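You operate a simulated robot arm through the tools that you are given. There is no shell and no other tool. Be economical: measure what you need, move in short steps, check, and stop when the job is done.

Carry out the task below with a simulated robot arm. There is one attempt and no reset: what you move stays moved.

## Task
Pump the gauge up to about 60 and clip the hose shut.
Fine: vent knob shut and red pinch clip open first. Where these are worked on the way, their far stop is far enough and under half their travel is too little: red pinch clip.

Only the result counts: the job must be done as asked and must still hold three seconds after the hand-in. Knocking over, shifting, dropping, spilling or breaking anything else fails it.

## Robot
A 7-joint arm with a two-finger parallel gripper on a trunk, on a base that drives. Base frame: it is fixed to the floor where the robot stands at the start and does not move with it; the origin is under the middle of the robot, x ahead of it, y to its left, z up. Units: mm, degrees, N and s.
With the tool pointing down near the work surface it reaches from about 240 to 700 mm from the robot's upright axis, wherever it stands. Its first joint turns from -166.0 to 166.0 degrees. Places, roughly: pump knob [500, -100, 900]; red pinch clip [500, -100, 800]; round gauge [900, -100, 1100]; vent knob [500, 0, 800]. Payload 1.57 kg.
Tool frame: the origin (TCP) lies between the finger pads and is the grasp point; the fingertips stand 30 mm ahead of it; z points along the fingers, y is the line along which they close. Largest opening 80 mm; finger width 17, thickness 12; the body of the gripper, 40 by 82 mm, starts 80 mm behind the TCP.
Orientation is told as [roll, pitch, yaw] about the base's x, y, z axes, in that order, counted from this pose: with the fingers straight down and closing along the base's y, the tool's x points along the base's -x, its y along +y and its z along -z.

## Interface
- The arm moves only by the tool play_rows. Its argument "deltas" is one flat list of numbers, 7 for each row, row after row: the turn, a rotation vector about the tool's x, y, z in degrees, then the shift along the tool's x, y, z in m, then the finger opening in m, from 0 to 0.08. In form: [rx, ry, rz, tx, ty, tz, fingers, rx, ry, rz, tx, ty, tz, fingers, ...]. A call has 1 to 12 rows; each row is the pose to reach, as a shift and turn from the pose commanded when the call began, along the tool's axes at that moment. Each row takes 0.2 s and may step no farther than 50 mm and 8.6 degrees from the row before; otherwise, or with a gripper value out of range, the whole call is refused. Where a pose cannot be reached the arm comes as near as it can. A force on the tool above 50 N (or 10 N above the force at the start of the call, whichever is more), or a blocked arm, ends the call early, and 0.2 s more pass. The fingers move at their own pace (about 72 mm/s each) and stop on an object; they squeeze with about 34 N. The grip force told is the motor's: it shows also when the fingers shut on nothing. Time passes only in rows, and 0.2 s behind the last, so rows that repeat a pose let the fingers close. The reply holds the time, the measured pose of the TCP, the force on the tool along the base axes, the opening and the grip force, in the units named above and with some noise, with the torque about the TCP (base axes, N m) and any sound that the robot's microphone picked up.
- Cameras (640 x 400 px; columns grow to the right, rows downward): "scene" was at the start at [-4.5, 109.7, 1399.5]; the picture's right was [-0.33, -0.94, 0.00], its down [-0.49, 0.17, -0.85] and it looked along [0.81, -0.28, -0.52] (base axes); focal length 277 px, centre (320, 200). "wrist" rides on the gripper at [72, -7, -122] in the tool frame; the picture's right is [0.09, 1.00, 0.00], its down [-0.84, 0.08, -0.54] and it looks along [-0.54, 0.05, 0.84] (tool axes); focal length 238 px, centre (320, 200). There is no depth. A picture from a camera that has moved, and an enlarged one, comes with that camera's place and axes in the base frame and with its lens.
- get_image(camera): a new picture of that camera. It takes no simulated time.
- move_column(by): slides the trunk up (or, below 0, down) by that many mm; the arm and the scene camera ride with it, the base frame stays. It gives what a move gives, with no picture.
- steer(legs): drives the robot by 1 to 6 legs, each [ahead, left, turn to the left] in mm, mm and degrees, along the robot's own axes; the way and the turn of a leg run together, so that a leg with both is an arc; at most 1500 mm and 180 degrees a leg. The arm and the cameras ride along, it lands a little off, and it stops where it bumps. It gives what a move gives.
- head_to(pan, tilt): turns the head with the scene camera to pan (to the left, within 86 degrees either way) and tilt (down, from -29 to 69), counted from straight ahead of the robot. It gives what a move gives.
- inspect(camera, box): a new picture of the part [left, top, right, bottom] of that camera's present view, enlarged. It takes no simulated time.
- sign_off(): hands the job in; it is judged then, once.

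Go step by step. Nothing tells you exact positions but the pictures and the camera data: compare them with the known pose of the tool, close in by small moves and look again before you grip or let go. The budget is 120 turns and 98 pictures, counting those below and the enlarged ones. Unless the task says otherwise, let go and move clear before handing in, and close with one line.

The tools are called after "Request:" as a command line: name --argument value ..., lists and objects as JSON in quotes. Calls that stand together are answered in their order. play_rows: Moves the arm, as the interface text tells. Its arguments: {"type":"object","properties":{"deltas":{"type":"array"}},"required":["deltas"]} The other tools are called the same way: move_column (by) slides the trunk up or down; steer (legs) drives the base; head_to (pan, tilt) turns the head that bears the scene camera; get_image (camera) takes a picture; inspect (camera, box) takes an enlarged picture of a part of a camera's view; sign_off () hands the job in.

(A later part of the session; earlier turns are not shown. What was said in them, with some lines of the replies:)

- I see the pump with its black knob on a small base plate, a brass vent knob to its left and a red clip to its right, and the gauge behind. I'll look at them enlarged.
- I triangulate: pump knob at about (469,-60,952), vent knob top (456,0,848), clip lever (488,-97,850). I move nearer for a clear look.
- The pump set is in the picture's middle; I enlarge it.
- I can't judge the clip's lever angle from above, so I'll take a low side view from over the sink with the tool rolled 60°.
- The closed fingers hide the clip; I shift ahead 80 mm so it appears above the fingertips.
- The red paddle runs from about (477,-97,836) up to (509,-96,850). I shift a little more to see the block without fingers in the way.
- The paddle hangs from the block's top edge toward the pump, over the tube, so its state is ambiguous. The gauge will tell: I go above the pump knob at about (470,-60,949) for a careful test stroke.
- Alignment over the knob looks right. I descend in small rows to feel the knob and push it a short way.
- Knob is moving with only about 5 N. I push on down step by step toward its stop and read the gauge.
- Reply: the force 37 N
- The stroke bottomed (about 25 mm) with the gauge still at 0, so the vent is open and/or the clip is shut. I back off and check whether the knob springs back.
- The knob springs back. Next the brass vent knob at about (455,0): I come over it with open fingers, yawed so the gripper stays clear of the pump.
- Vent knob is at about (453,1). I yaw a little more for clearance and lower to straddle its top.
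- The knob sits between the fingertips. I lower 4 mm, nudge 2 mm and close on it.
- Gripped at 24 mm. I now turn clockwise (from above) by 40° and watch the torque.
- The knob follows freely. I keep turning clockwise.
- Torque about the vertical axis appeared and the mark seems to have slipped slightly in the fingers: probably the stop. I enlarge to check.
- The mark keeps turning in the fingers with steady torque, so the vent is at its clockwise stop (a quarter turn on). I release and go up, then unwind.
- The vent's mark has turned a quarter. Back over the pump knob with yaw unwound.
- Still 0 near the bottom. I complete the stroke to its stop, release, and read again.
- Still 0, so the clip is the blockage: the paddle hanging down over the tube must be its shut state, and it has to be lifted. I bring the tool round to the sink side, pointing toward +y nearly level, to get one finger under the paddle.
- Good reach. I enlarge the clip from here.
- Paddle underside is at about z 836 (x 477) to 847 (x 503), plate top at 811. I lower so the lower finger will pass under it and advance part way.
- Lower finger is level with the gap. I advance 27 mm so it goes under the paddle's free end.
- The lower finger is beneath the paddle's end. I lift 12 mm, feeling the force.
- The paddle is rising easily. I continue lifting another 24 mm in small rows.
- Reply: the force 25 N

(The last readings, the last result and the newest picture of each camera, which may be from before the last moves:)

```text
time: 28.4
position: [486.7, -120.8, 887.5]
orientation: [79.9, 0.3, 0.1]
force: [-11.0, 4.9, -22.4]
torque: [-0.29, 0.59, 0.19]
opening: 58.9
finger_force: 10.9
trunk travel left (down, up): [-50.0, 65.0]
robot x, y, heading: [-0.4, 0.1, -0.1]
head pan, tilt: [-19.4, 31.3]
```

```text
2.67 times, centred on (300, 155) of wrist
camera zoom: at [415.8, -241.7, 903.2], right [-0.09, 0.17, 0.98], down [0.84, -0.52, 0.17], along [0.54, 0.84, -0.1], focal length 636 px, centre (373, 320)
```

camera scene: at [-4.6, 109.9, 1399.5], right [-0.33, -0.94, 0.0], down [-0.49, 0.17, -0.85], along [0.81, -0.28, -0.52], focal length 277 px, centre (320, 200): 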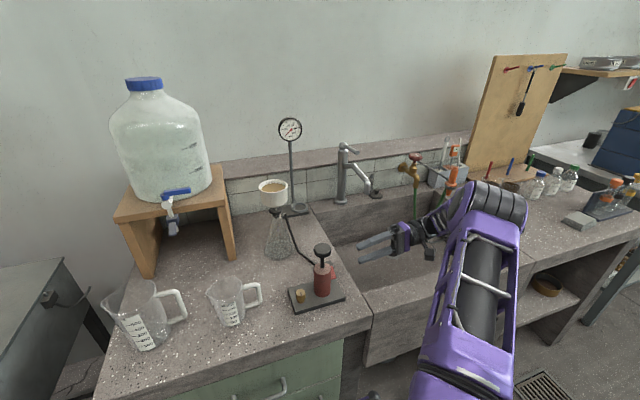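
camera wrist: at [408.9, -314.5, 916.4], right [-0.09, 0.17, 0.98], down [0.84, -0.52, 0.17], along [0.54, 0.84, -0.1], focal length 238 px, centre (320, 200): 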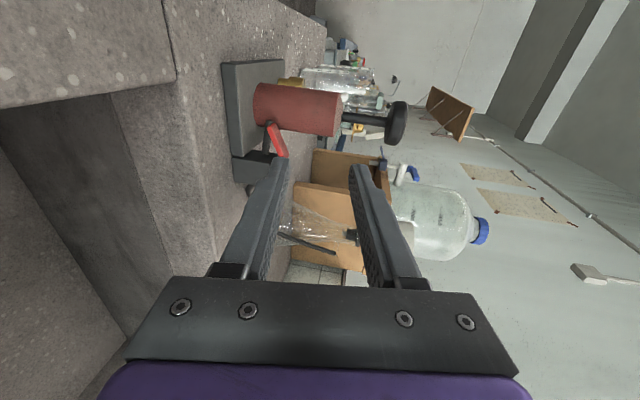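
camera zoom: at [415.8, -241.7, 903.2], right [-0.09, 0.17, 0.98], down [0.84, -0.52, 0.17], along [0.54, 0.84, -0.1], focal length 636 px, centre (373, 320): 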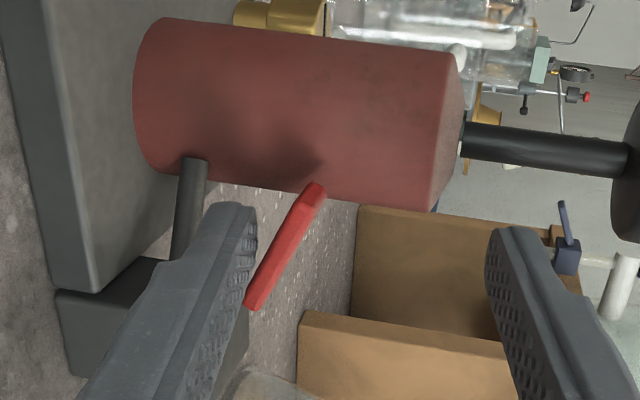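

The paddle is now angled up and resisting (fingers pushed apart, 22 N): open stop reached. I ease down and withdraw toward the sink.

Request:
play_rows --deltas '[0, 0, 0, 0.001, -0.01, 0.0017, 0.04, 0, 0, 0, 0.002, -0.016, 0.003, 0.04, 0, 0, 0, 0.002, -0.02, -0.02, 0.04, 0, 0, 0, 0.002, -0.024, -0.045, 0.04]'

Request:
inspect --camera "wrist" --box '[200, 80, 400, 230]'

```text
time: 29.4
position: [484.7, -171.4, 875.8]
orientation: [79.9, -0.1, 0.0]
force: [0.0, 0.4, -0.3]
torque: [0.03, 0.0, -0.04]
opening: 40.2
finger_force: 0.0
trunk travel left (down, up): [-50.0, 65.0]
robot x, y, heading: [1.6, 4.4, 0.3]
head pan, tilt: [-19.4, 31.3]
```

```text
2.67 times, centred on (300, 155) of wrist
camera zoom: at [413.6, -292.1, 889.1], right [-0.09, 0.17, 0.98], down [0.84, -0.52, 0.17], along [0.54, 0.84, -0.1], focal length 636 px, centre (373, 320)
```

zoom: 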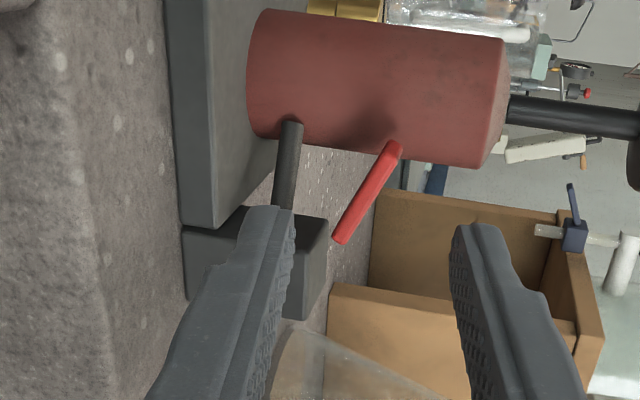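

The clip stays open. Now back above the pump knob.

Request:
play_rows --deltas '[8, 0, 0, 0, 0.018, -0.0133, 0.02, 16, 0, 0, 0, 0.0426, -0.0177, 0, 24, 0, 0, 0.003, 0.073, -0.018, 0, 32, 0, 0, 0.005, 0.1002, -0.0076, 0, 40, 0, 0, 0.007, 0.1234, 0.0087, 0, 48, 0, 0, 0.009, 0.1417, 0.0258, 0, 56, 0, 0, 0.011, 0.154, 0.0439, 0, 64, 0, 0, 0.013, 0.1575, 0.0636, 0, 72, 0, 0, 0.015, 0.1601, 0.0784, 0, 80, 0, 0, 0.015, 0.1612, 0.0843, 0]'

Request:
inspect --camera "wrist" --box '[260, 60, 400, 180]'

```text
time: 31.6
position: [471.3, -59.2, 1019.0]
orientation: [-0.1, -0.1, -0.1]
force: [-0.7, 0.1, 0.1]
torque: [0.02, -0.02, 0.0]
opening: 0.2
finger_force: 21.2
trunk travel left (down, up): [-50.0, 65.0]
robot x, y, heading: [-1.3, -2.9, 0.1]
head pan, tilt: [-19.4, 31.3]
```

```text
3.33 times, centred on (330, 120) of wrist
camera zoom: at [400.0, -65.1, 1141.1], right [-0.09, 1.0, 0.0], down [0.84, 0.08, 0.54], along [0.54, 0.05, -0.84], focal length 794 px, centre (287, 467)
```

zoom: 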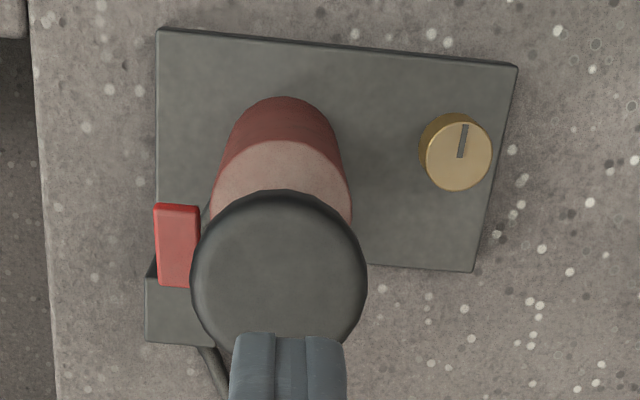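

Now a slow stroke down in small rows, then a gauge reading.

Request:
play_rows --deltas '[0, 0, 0, 0, 0, 0.03, 0, 0, 0, 0, 0, 0, 0.042, 0, 0, 0, 0, 0, 0, 0.05, 0, 0, 0, 0, 0, 0, 0.056, 0, 0, 0, 0, 0, 0, 0.06, 0, 0, 0, 0, 0, 0, 0.063, 0]'

Request:
inspect --camera "scene" --box '[265, 105, 315, 150]'

```text
time: 33.0
position: [470.4, -58.0, 956.2]
orientation: [0.0, -0.1, -0.1]
force: [-4.1, 1.7, 14.5]
torque: [0.06, 0.2, 0.01]
opening: 0.3
finger_force: 21.2
trunk travel left (down, up): [-50.0, 65.0]
robot x, y, heading: [-1.8, -1.3, 0.0]
head pan, tilt: [-19.4, 31.3]
```

```text
8.89 times, centred on (290, 128) of scene
camera zoom: at [-5.7, 109.9, 1399.7], right [-0.33, -0.94, 0.0], down [-0.49, 0.17, -0.85], along [0.81, -0.28, -0.52], focal length 2466 px, centre (587, 844)
```

zoom: 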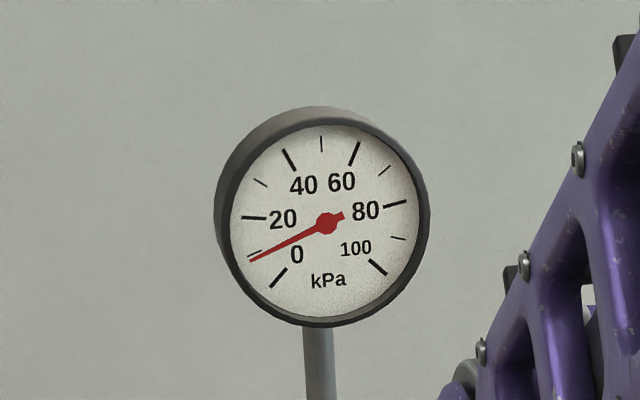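

The gauge now reads about 9: pumping works. I let the knob up, do a second stroke, and check it holds and adds.

Request:
play_rows --deltas '[0, 0, 0, 0, 0, -0.015, 0, 0, 0, 0, 0, 0, -0.032, 0, 0, 0, 0, 0, 0, -0.032, 0, 0, 0, 0, 0, 0, -0.02, 0, 0, 0, 0, 0, 0, -0.01, 0, 0, 0, 0, 0, 0, 0, 0, 0, 0, 0, 0, 0, 0, 0]'

Request:
inspect --camera "scene" --box '[265, 105, 315, 150]'

```text
time: 34.6
position: [472.1, -58.3, 956.9]
orientation: [0.0, -0.2, 0.0]
force: [4.0, -1.1, 13.5]
torque: [-0.05, -0.04, -0.03]
opening: 0.0
finger_force: 21.9
trunk travel left (down, up): [-50.0, 65.0]
robot x, y, heading: [2.5, 2.0, -0.1]
head pan, tilt: [-19.4, 31.3]
```

```text
8.89 times, centred on (290, 128) of scene
camera zoom: at [-4.9, 109.7, 1399.7], right [-0.33, -0.94, 0.0], down [-0.49, 0.17, -0.85], along [0.81, -0.28, -0.52], focal length 2466 px, centre (587, 844)
```

zoom: 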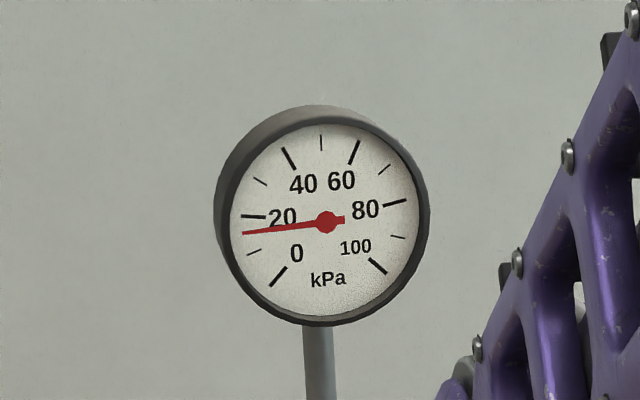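

About 16: roughly 8 per stroke. Two more strokes.

Request:
play_rows --deltas '[0, 0, 0, 0, 0, -0.015, 0, 0, 0, 0, 0, 0, -0.032, 0, 0, 0, 0, 0, 0, -0.032, 0, 0, 0, 0, 0, 0, -0.02, 0, 0, 0, 0, 0, 0, -0.01, 0, 0, 0, 0, 0, 0, 0, 0, 0, 0, 0, 0, 0, -0.015, 0, 0, 0, 0, 0, 0, -0.032, 0, 0, 0, 0, 0, 0, -0.032, 0, 0, 0, 0, 0, 0, -0.02, 0, 0, 0, 0, 0, 0, -0.01, 0, 0, 0, 0, 0, 0, 0, 0]'

Request:
inspect --camera "scene" --box '[265, 105, 315, 150]'

```text
time: 37.2
position: [470.1, -57.6, 956.5]
orientation: [0.0, -0.2, 0.0]
force: [-0.8, -1.1, 13.1]
torque: [-0.07, 0.03, 0.06]
opening: 0.0
finger_force: 20.5
trunk travel left (down, up): [-50.0, 65.0]
robot x, y, heading: [1.0, 1.4, -0.2]
head pan, tilt: [-19.4, 31.3]
```

```text
8.89 times, centred on (290, 128) of scene
camera zoom: at [-5.2, 109.7, 1399.7], right [-0.33, -0.94, 0.0], down [-0.49, 0.17, -0.85], along [0.81, -0.28, -0.52], focal length 2466 px, centre (587, 844)
```

zoom: 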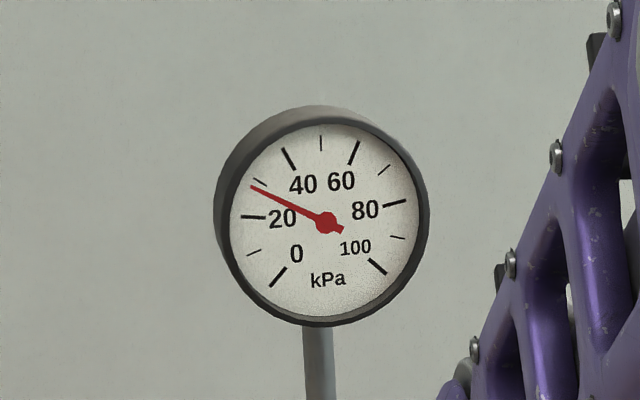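

About 29. Two more strokes.

Request:
play_rows --deltas '[0, 0, 0, 0, 0, -0.015, 0, 0, 0, 0, 0, 0, -0.032, 0, 0, 0, 0, 0, 0, -0.032, 0, 0, 0, 0, 0, 0, -0.02, 0, 0, 0, 0, 0, 0, -0.01, 0, 0, 0, 0, 0, 0, 0, 0, 0, 0, 0, 0, 0, -0.015, 0, 0, 0, 0, 0, 0, -0.032, 0, 0, 0, 0, 0, 0, -0.032, 0, 0, 0, 0, 0, 0, -0.02, 0, 0, 0, 0, 0, 0, -0.01, 0, 0, 0, 0, 0, 0, 0, 0]'

Request:
inspect --camera "scene" --box '[265, 105, 315, 150]'

```text
time: 39.8
position: [469.4, -59.0, 956.8]
orientation: [-0.1, -0.1, 0.0]
force: [-4.2, 2.9, 11.4]
torque: [0.05, 0.15, 0.02]
opening: 0.0
finger_force: 21.4
trunk travel left (down, up): [-50.0, 65.0]
robot x, y, heading: [-0.6, 2.2, -0.1]
head pan, tilt: [-19.4, 31.3]
```

```text
8.89 times, centred on (290, 128) of scene
camera zoom: at [-5.5, 110.0, 1399.7], right [-0.33, -0.94, 0.0], down [-0.49, 0.17, -0.85], along [0.81, -0.28, -0.52], focal length 2466 px, centre (587, 844)
```

zoom: 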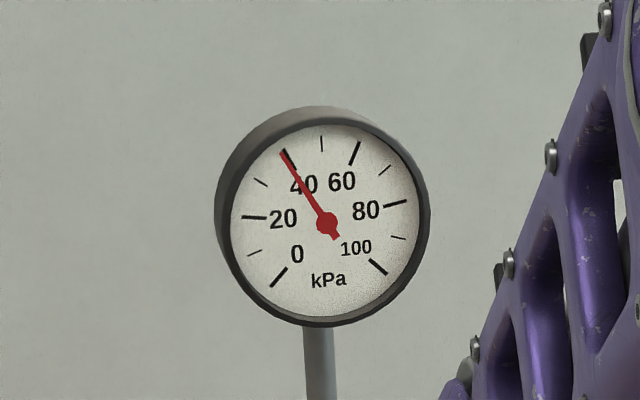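

About 40. Two more strokes, and after that a pause to see whether it leaks.

Request:
play_rows --deltas '[0, 0, 0, 0, 0, -0.015, 0, 0, 0, 0, 0, 0, -0.032, 0, 0, 0, 0, 0, 0, -0.032, 0, 0, 0, 0, 0, 0, -0.02, 0, 0, 0, 0, 0, 0, -0.01, 0, 0, 0, 0, 0, 0, 0, 0, 0, 0, 0, 0, 0, -0.015, 0, 0, 0, 0, 0, 0, -0.032, 0, 0, 0, 0, 0, 0, -0.032, 0, 0, 0, 0, 0, 0, -0.02, 0, 0, 0, 0, 0, 0, -0.01, 0, 0, 0, 0, 0, 0, 0, 0]'

Request:
inspect --camera "scene" --box '[265, 105, 315, 150]'

Request:
play_rows --deltas '[0, 0, 0, 0, 0, -0.015, 0, 0, 0, 0, 0, 0, -0.032, 0, 0, 0, 0, 0, 0, -0.032, 0, 0, 0, 0, 0, 0, -0.032, 0, 0, 0, 0, 0, 0, -0.032, 0, 0, 0, 0, 0, 0, -0.032, 0]'

Request:
inspect --camera "scene" --box '[265, 105, 315, 150]'

```text
time: 42.4
position: [470.9, -58.4, 957.0]
orientation: [0.1, -0.2, 0.0]
force: [1.8, 4.2, 14.0]
torque: [0.14, 0.02, 0.01]
opening: 0.0
finger_force: 21.6
trunk travel left (down, up): [-50.0, 65.0]
robot x, y, heading: [0.8, -2.7, 0.2]
head pan, tilt: [-19.4, 31.3]
```

```text
8.89 times, centred on (290, 128) of scene
camera zoom: at [-5.1, 110.2, 1399.7], right [-0.33, -0.94, 0.0], down [-0.49, 0.17, -0.85], along [0.81, -0.28, -0.52], focal length 2466 px, centre (587, 844)
```

zoom: 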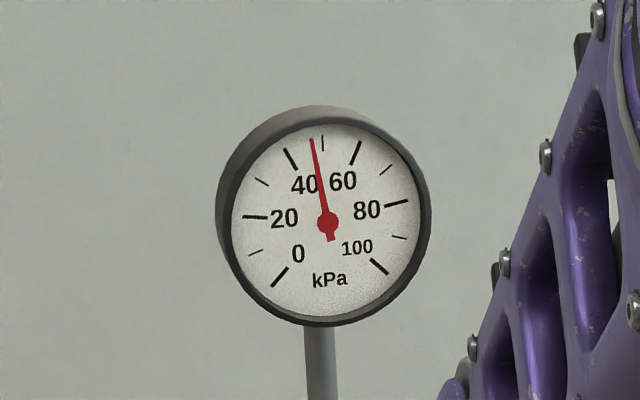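

```text
time: 43.8
position: [469.6, -58.4, 986.7]
orientation: [0.0, -0.1, 0.1]
force: [-0.2, -0.9, 1.3]
torque: [-0.05, 0.02, -0.02]
opening: 0.0
finger_force: 22.0
trunk travel left (down, up): [-50.0, 65.0]
robot x, y, heading: [-1.8, -2.8, 0.1]
head pan, tilt: [-19.4, 31.3]
```

```text
8.89 times, centred on (290, 128) of scene
camera zoom: at [-4.6, 109.6, 1399.5], right [-0.33, -0.94, 0.0], down [-0.49, 0.17, -0.85], along [0.81, -0.28, -0.52], focal length 2466 px, centre (587, 844)
```

zoom: 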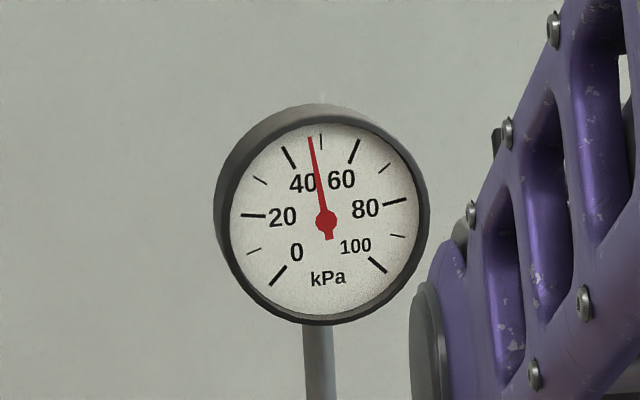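

About 47, perhaps drifting down slowly (~1 per second). I continue with two faster, full strokes and read.

Request:
play_rows --deltas '[0, 0, 0, 0, 0, 0.012, 0, 0, 0, 0, 0, 0, 0.024, 0, 0, 0, 0, 0, 0, 0.033, 0, 0, 0, 0, 0, 0, 0.015, 0, 0, 0, 0, 0, 0, 0, 0, 0, 0, 0, 0, 0, 0, 0, 0, 0, 0, 0, 0, 0.012, 0, 0, 0, 0, 0, 0, 0.024, 0, 0, 0, 0, 0, 0, 0.033, 0]'

Request:
inspect --camera "scene" --box '[265, 105, 315, 150]'

```text
time: 45.8
position: [470.5, -59.1, 956.3]
orientation: [-0.1, -0.3, -0.1]
force: [-0.5, -0.2, 20.4]
torque: [0.0, 0.12, -0.05]
opening: 0.0
finger_force: 21.3
trunk travel left (down, up): [-50.0, 65.0]
robot x, y, heading: [-0.2, -0.4, 0.0]
head pan, tilt: [-19.4, 31.3]
```

```text
8.89 times, centred on (290, 128) of scene
camera zoom: at [-5.6, 109.9, 1399.9], right [-0.33, -0.94, 0.0], down [-0.49, 0.17, -0.85], along [0.81, -0.28, -0.52], focal length 2466 px, centre (587, 844)
```

zoom: 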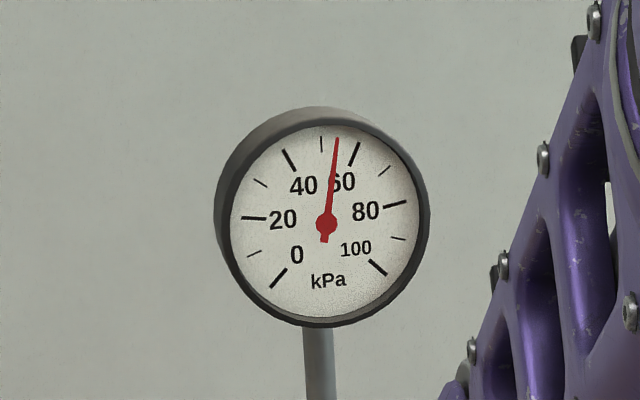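

About 54. Two more strokes.

Request:
play_rows --deltas '[0, 0, 0, 0, 0, -0.015, 0, 0, 0, 0, 0, 0, -0.032, 0, 0, 0, 0, 0, 0, -0.032, 0, 0, 0, 0, 0, 0, -0.02, 0, 0, 0, 0, 0, 0, -0.01, 0, 0, 0, 0, 0, 0, 0, 0, 0, 0, 0, 0, 0, -0.015, 0, 0, 0, 0, 0, 0, -0.032, 0, 0, 0, 0, 0, 0, -0.032, 0, 0, 0, 0, 0, 0, -0.02, 0, 0, 0, 0, 0, 0, -0.01, 0, 0, 0, 0, 0, 0, 0, 0]'

Request:
inspect --camera "scene" --box '[265, 105, 315, 150]'

```text
time: 48.4
position: [471.5, -57.6, 956.4]
orientation: [-0.1, -0.3, 0.2]
force: [-3.3, 1.5, 16.0]
torque: [0.03, 0.2, -0.03]
opening: 0.0
finger_force: 20.9
trunk travel left (down, up): [-50.0, 65.0]
robot x, y, heading: [0.0, 5.4, 0.3]
head pan, tilt: [-19.4, 31.3]
```

```text
8.89 times, centred on (290, 128) of scene
camera zoom: at [-5.7, 109.9, 1399.8], right [-0.33, -0.94, 0.0], down [-0.49, 0.17, -0.85], along [0.81, -0.28, -0.52], focal length 2466 px, centre (587, 844)
```

zoom: 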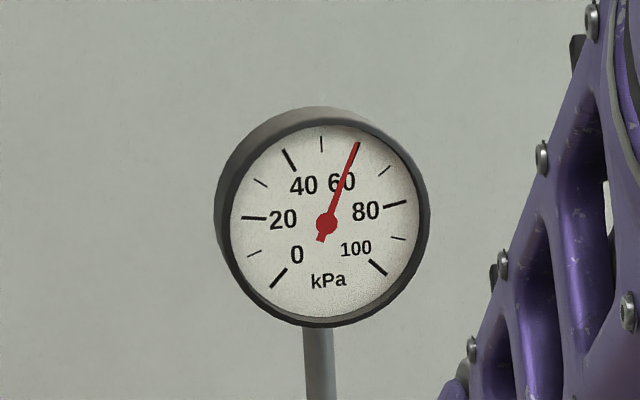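

The gauge reads 60. I release the knob and measure the drift over about 2 s.

Request:
play_rows --deltas '[0, 0, 0, 0, 0, -0.015, 0, 0, 0, 0, 0, 0, -0.032, 0, 0, 0, 0, 0, 0, -0.032, 0, 0, 0, 0, 0, 0, -0.032, 0, 0, 0, 0, 0, 0, -0.032, 0, 0, 0, 0, 0, 0, -0.032, 0, 0, 0, 0, 0, 0, -0.032, 0, 0, 0, 0, 0, 0, -0.032, 0, 0, 0, 0, 0, 0, -0.032, 0, 0, 0, 0, 0, 0, -0.032, 0]'

Request:
inspect --camera "scene" --box '[265, 105, 315, 150]'

```text
time: 50.6
position: [471.5, -57.9, 987.7]
orientation: [0.1, 0.0, -0.1]
force: [-0.6, -0.1, 1.6]
torque: [0.01, 0.0, 0.0]
opening: 0.4
finger_force: 21.8
trunk travel left (down, up): [-50.0, 65.0]
robot x, y, heading: [-0.3, -1.7, 0.0]
head pan, tilt: [-19.4, 31.3]
```

```text
8.89 times, centred on (290, 128) of scene
camera zoom: at [-4.6, 109.7, 1399.5], right [-0.33, -0.94, 0.0], down [-0.49, 0.17, -0.85], along [0.81, -0.28, -0.52], focal length 2466 px, centre (587, 844)
```

zoom: 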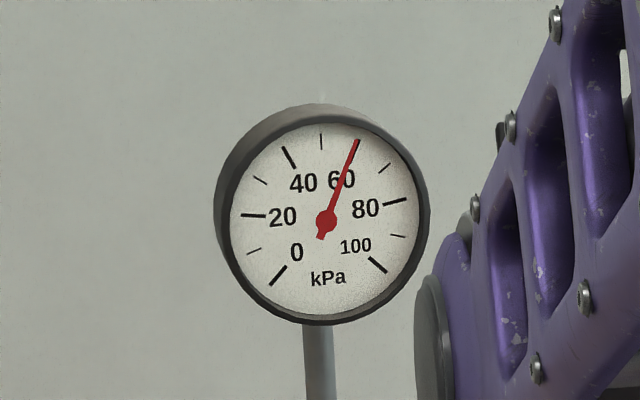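

Steady at 60: no leak. Now I swing the closed fingers round to the sink side again, above the paddle's height, to press it down.

Request:
play_rows --deltas '[0, 0, 0, 0, 0, -0.03, 0, -8, 0, 0, 0, -0.025, -0.04, 0, -16, 0, 0, -0.002, -0.05, -0.04, 0, -24, 0, 0, -0.003, -0.075, -0.03, 0, -32, 0, 0, -0.004, -0.095, -0.015, 0, -40, 0, 0, -0.005, -0.11, 0, 0, -48, 0, 0, -0.006, -0.115, 0.02, 0, -56, 0, 0, -0.007, -0.118, 0.04, 0, -64, 0, 0, -0.008, -0.118, 0.06, 0, -72, 0, 0, -0.009, -0.118, 0.075, 0, -80, 0, 0, -0.01, -0.118, 0.083, 0]'

Request:
get_image --camera "wrist"

Request:
inspect --camera "scene" --box '[280, 200, 440, 320]'

```text
time: 53.0
position: [479.3, -177.7, 902.9]
orientation: [80.1, -0.1, 0.1]
force: [0.7, 0.5, 0.1]
torque: [-0.03, -0.04, 0.0]
opening: 0.0
finger_force: 21.4
trunk travel left (down, up): [-50.0, 65.0]
robot x, y, heading: [-2.5, 1.3, -0.1]
head pan, tilt: [-19.4, 31.3]
```

```text
46 pictures are left
camera wrist: at [408.2, -298.5, 917.8], right [-0.09, 0.17, 0.98], down [0.84, -0.52, 0.17], along [0.54, 0.84, -0.09], focal length 238 px, centre (320, 200)
```

wrist: 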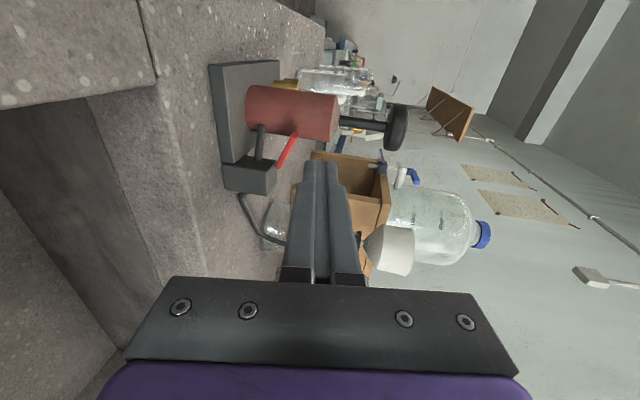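

```text
3.33 times, centred on (360, 260) of scene
camera zoom: at [-4.6, 109.9, 1399.5], right [-0.33, -0.94, 0.0], down [-0.49, 0.17, -0.85], along [0.81, -0.28, -0.52], focal length 925 px, centre (187, 0)
```

zoom: 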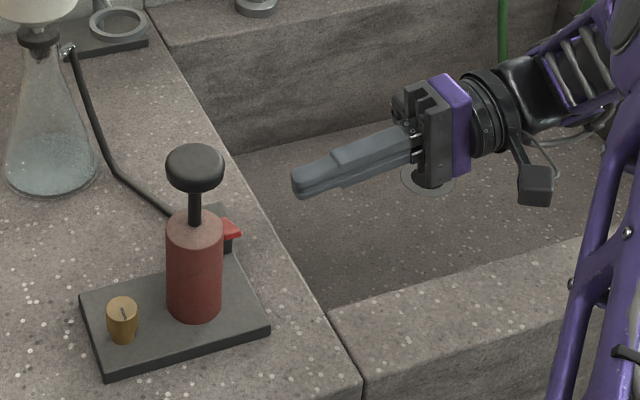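

Fingers are about 20 mm above the paddle. I advance over it.

Request:
play_rows --deltas '[0, 0, 0, 0, 0.005, 0.028, 0, 0, 0, 0, 0, 0.0099, 0.056, 0]'

Request:
get_image --camera "wrist"

Request:
inspect --camera "scene" --box '[290, 230, 390, 310]'

```text
time: 53.6
position: [481.3, -122.2, 904.0]
orientation: [80.0, 0.0, 0.0]
force: [-0.1, -1.0, -0.2]
torque: [-0.01, 0.01, 0.01]
opening: 0.0
finger_force: 21.3
trunk travel left (down, up): [-50.0, 65.0]
robot x, y, heading: [-2.4, -3.1, 0.1]
head pan, tilt: [-19.4, 31.3]
```

```text
44 pictures are left
camera wrist: at [409.7, -242.5, 918.3], right [-0.09, 0.17, 0.98], down [0.84, -0.52, 0.17], along [0.54, 0.84, -0.1], focal length 238 px, centre (320, 200)
```

wrist: 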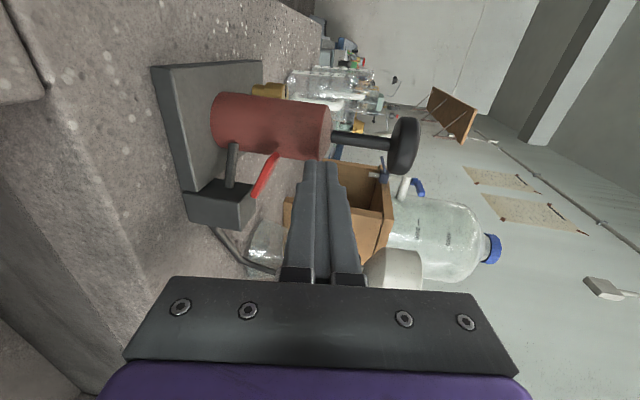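

```text
5.00 times, centred on (340, 270) of scene
camera zoom: at [-4.5, 109.6, 1399.5], right [-0.33, -0.94, 0.0], down [-0.49, 0.17, -0.85], along [0.81, -0.28, -0.52], focal length 1387 px, centre (220, -150)
```

zoom: 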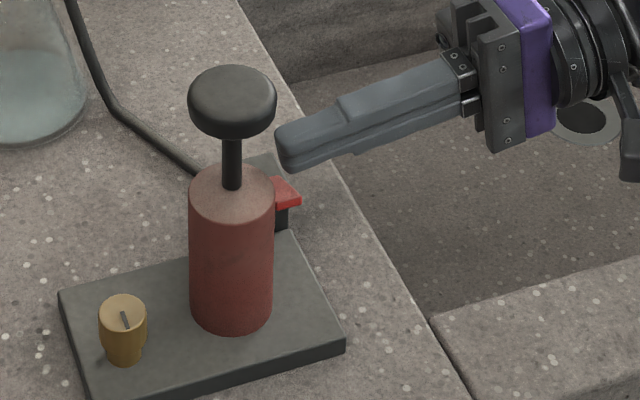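

I press straight down in small rows.

Request:
play_rows --deltas '[0, 0, 0, 0, -0.008, 0.0014, 0, 0, 0, 0, 0, -0.016, 0.0028, 0, 0, 0, 0, 0, -0.023, 0.0041, 0, 0, 0, 0, 0, -0.03, 0.0053, 0, 0, 0, 0, 0.001, -0.036, 0.0063, 0, 0, 0, 0, 0.002, -0.041, 0.0072, 0]'

Request:
get_image --camera "wrist"

```text
time: 55.0
position: [478.6, -119.3, 861.1]
orientation: [80.0, 0.1, 0.0]
force: [0.6, 0.5, 0.5]
torque: [0.0, 0.01, 0.02]
opening: 0.0
finger_force: 21.4
trunk travel left (down, up): [-50.0, 65.0]
robot x, y, heading: [-3.4, -2.6, -0.1]
head pan, tilt: [-19.4, 31.3]
```

```text
42 pictures are left
camera wrist: at [407.9, -241.0, 876.4], right [-0.09, 0.17, 0.98], down [0.84, -0.52, 0.17], along [0.54, 0.84, -0.1], focal length 238 px, centre (320, 200)
```

wrist: 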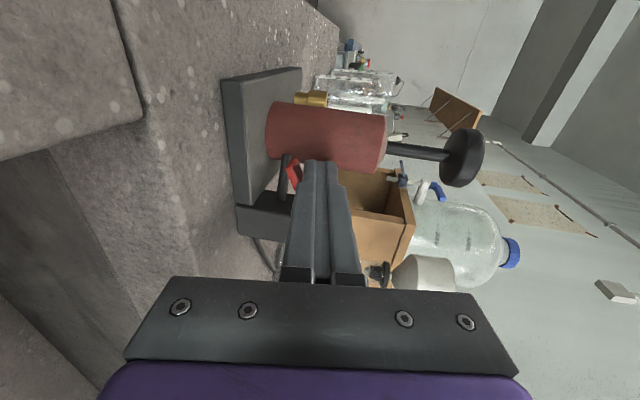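

The paddle is going down with little force. I press on until it resists.

Request:
play_rows --deltas '[0, 0, 0, 0, -0.004, 0.0007, 0, 0, 0, 0, 0, -0.008, 0.0014, 0, 0, 0, 0, 0, -0.011, 0.0019, 0]'

Request:
inspect --camera "wrist" --box '[200, 80, 400, 230]'

Request:
inspect --camera "scene" --box '[265, 105, 315, 150]'

```text
time: 55.8
position: [478.5, -120.1, 859.6]
orientation: [80.9, -0.6, 0.2]
force: [-11.8, -3.2, 19.8]
torque: [0.47, 0.01, 0.3]
opening: 0.0
finger_force: 21.3
trunk travel left (down, up): [-50.0, 65.0]
robot x, y, heading: [-2.0, -1.3, -0.4]
head pan, tilt: [-19.4, 31.3]
stopped in row 3: the force on the tool passed its limit at 54 N (the readings are from after the stop); the commanded pose is now the measured one
```

```text
2.67 times, centred on (300, 155) of wrist
camera zoom: at [407.8, -241.6, 871.8], right [-0.1, 0.16, 0.98], down [0.84, -0.52, 0.17], along [0.54, 0.84, -0.08], focal length 636 px, centre (373, 320)
```

zoom: 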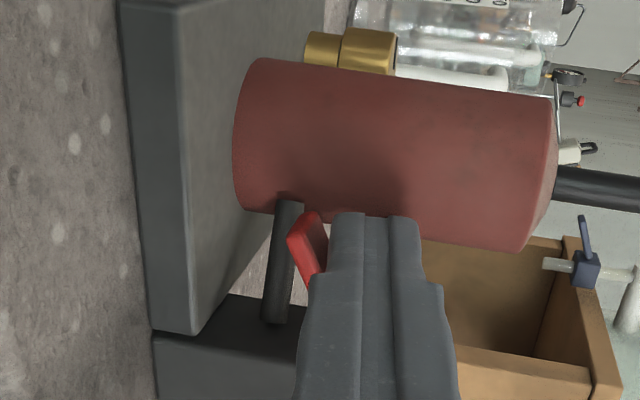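

```text
8.89 times, centred on (290, 128) of scene
camera zoom: at [-6.9, 109.6, 1399.2], right [-0.33, -0.94, 0.0], down [-0.49, 0.17, -0.86], along [0.81, -0.28, -0.52], focal length 2466 px, centre (587, 844)
```

zoom: 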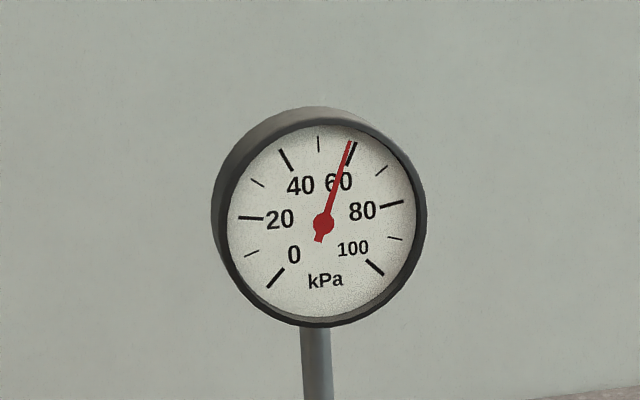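

The paddle hit its shut stop; gauge about 59–60. I lift off and withdraw, then verify.

Request:
play_rows --deltas '[0, 0, 0, 0, 0.01, -0.002, 0, 0, 0, 0, 0, 0.018, -0.003, 0, 0, 0, 0, 0, 0.018, -0.03, 0, 0, 0, 0, 0, 0.018, -0.06, 0, 0, 0, 0, 0, 0.03, -0.08, 0]'

Request:
inspect --camera "wrist" --box '[200, 60, 400, 210]'

Request:
inspect --camera "scene" --box '[265, 105, 315, 150]'

Request:
inspect --camera "scene" --box '[270, 220, 370, 320]'

```text
time: 57.0
position: [478.3, -195.6, 899.9]
orientation: [80.6, -0.4, 0.0]
force: [0.2, 1.0, 0.9]
torque: [0.01, -0.01, 0.01]
opening: 0.1
finger_force: 20.6
trunk travel left (down, up): [-50.0, 65.0]
robot x, y, heading: [-0.8, -1.8, -0.0]
head pan, tilt: [-19.4, 31.3]
```

```text
2.67 times, centred on (300, 135) of wrist
camera zoom: at [407.7, -316.1, 912.7], right [-0.1, 0.16, 0.98], down [0.84, -0.52, 0.17], along [0.54, 0.84, -0.08], focal length 636 px, centre (373, 373)
```

zoom: 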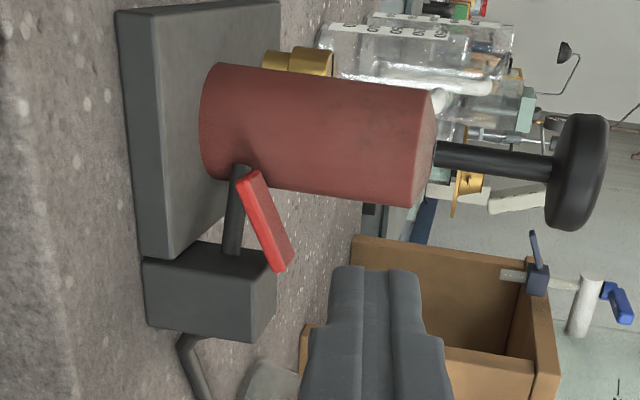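

```text
8.89 times, centred on (290, 128) of scene
camera zoom: at [-4.5, 109.6, 1399.5], right [-0.33, -0.94, 0.0], down [-0.49, 0.17, -0.85], along [0.81, -0.28, -0.52], focal length 2466 px, centre (587, 844)
```

zoom: 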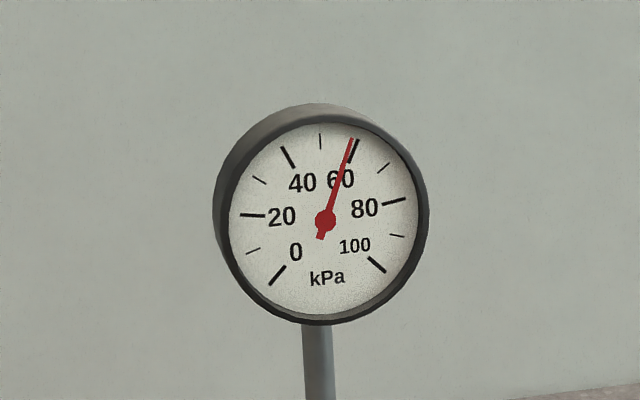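

```text
4.00 times, centred on (320, 270) of scene
camera zoom: at [-4.5, 109.6, 1399.5], right [-0.33, -0.94, 0.0], down [-0.49, 0.17, -0.85], along [0.81, -0.28, -0.52], focal length 1110 px, centre (320, -80)
```

zoom: 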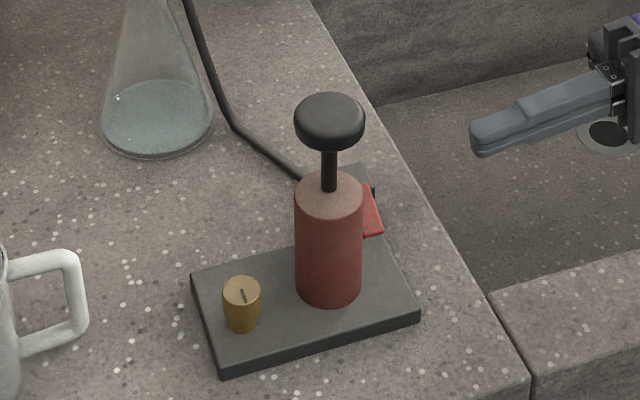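

Clip is shut as at the start, the plate hasn't moved, gauge about 59. I wait 2 s to confirm it holds.

Request:
play_rows --deltas '[0, 0, 0, 0, 0, -0.01, 0, 0, 0, 0, 0, 0, -0.02, 0, 0, 0, 0, 0, 0, -0.02, 0, 0, 0, 0, 0, 0, -0.02, 0, 0, 0, 0, 0, 0, -0.02, 0, 0, 0, 0, 0, 0, -0.02, 0, 0, 0, 0, 0, 0, -0.02, 0, 0, 0, 0, 0, 0, -0.02, 0, 0, 0, 0, 0, 0, -0.02, 0, 0, 0, 0, 0, 0, -0.02, 0, 0, 0, 0, 0, 0, -0.02, 0, 0, 0, 0, 0, 0, -0.02, 0]'

Request:
inspect --camera "scene" --box '[265, 105, 315, 150]'

```text
time: 59.6
position: [478.5, -216.6, 903.4]
orientation: [80.7, -0.5, 0.0]
force: [-0.7, -0.2, 1.1]
torque: [-0.02, 0.02, 0.0]
opening: 0.2
finger_force: 21.1
trunk travel left (down, up): [-50.0, 65.0]
robot x, y, heading: [1.6, 1.0, -0.0]
head pan, tilt: [-19.4, 31.3]
```

```text
8.89 times, centred on (290, 128) of scene
camera zoom: at [-4.5, 109.6, 1399.5], right [-0.33, -0.94, 0.0], down [-0.49, 0.17, -0.85], along [0.81, -0.28, -0.52], focal length 2466 px, centre (587, 844)
```

zoom: 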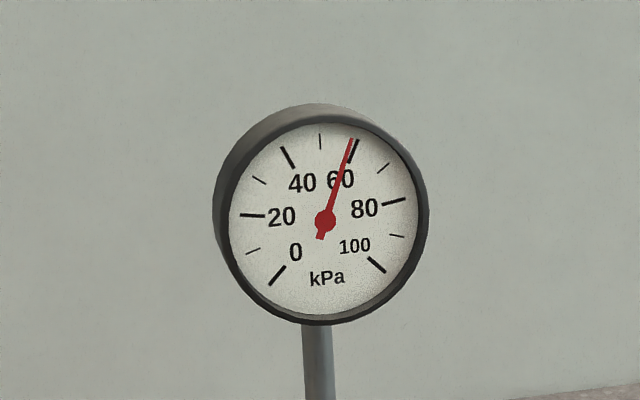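

The gauge holds steady at about 59 with the clip shut, and the arm is clear. I hand in.

Request:
sign_off

```text
The job is handed in.
```

The gauge stands at about 59 kPa and held there for over two seconds. The red clip is shut at its stop, the vent knob is closed, and the arm is clear of everything.
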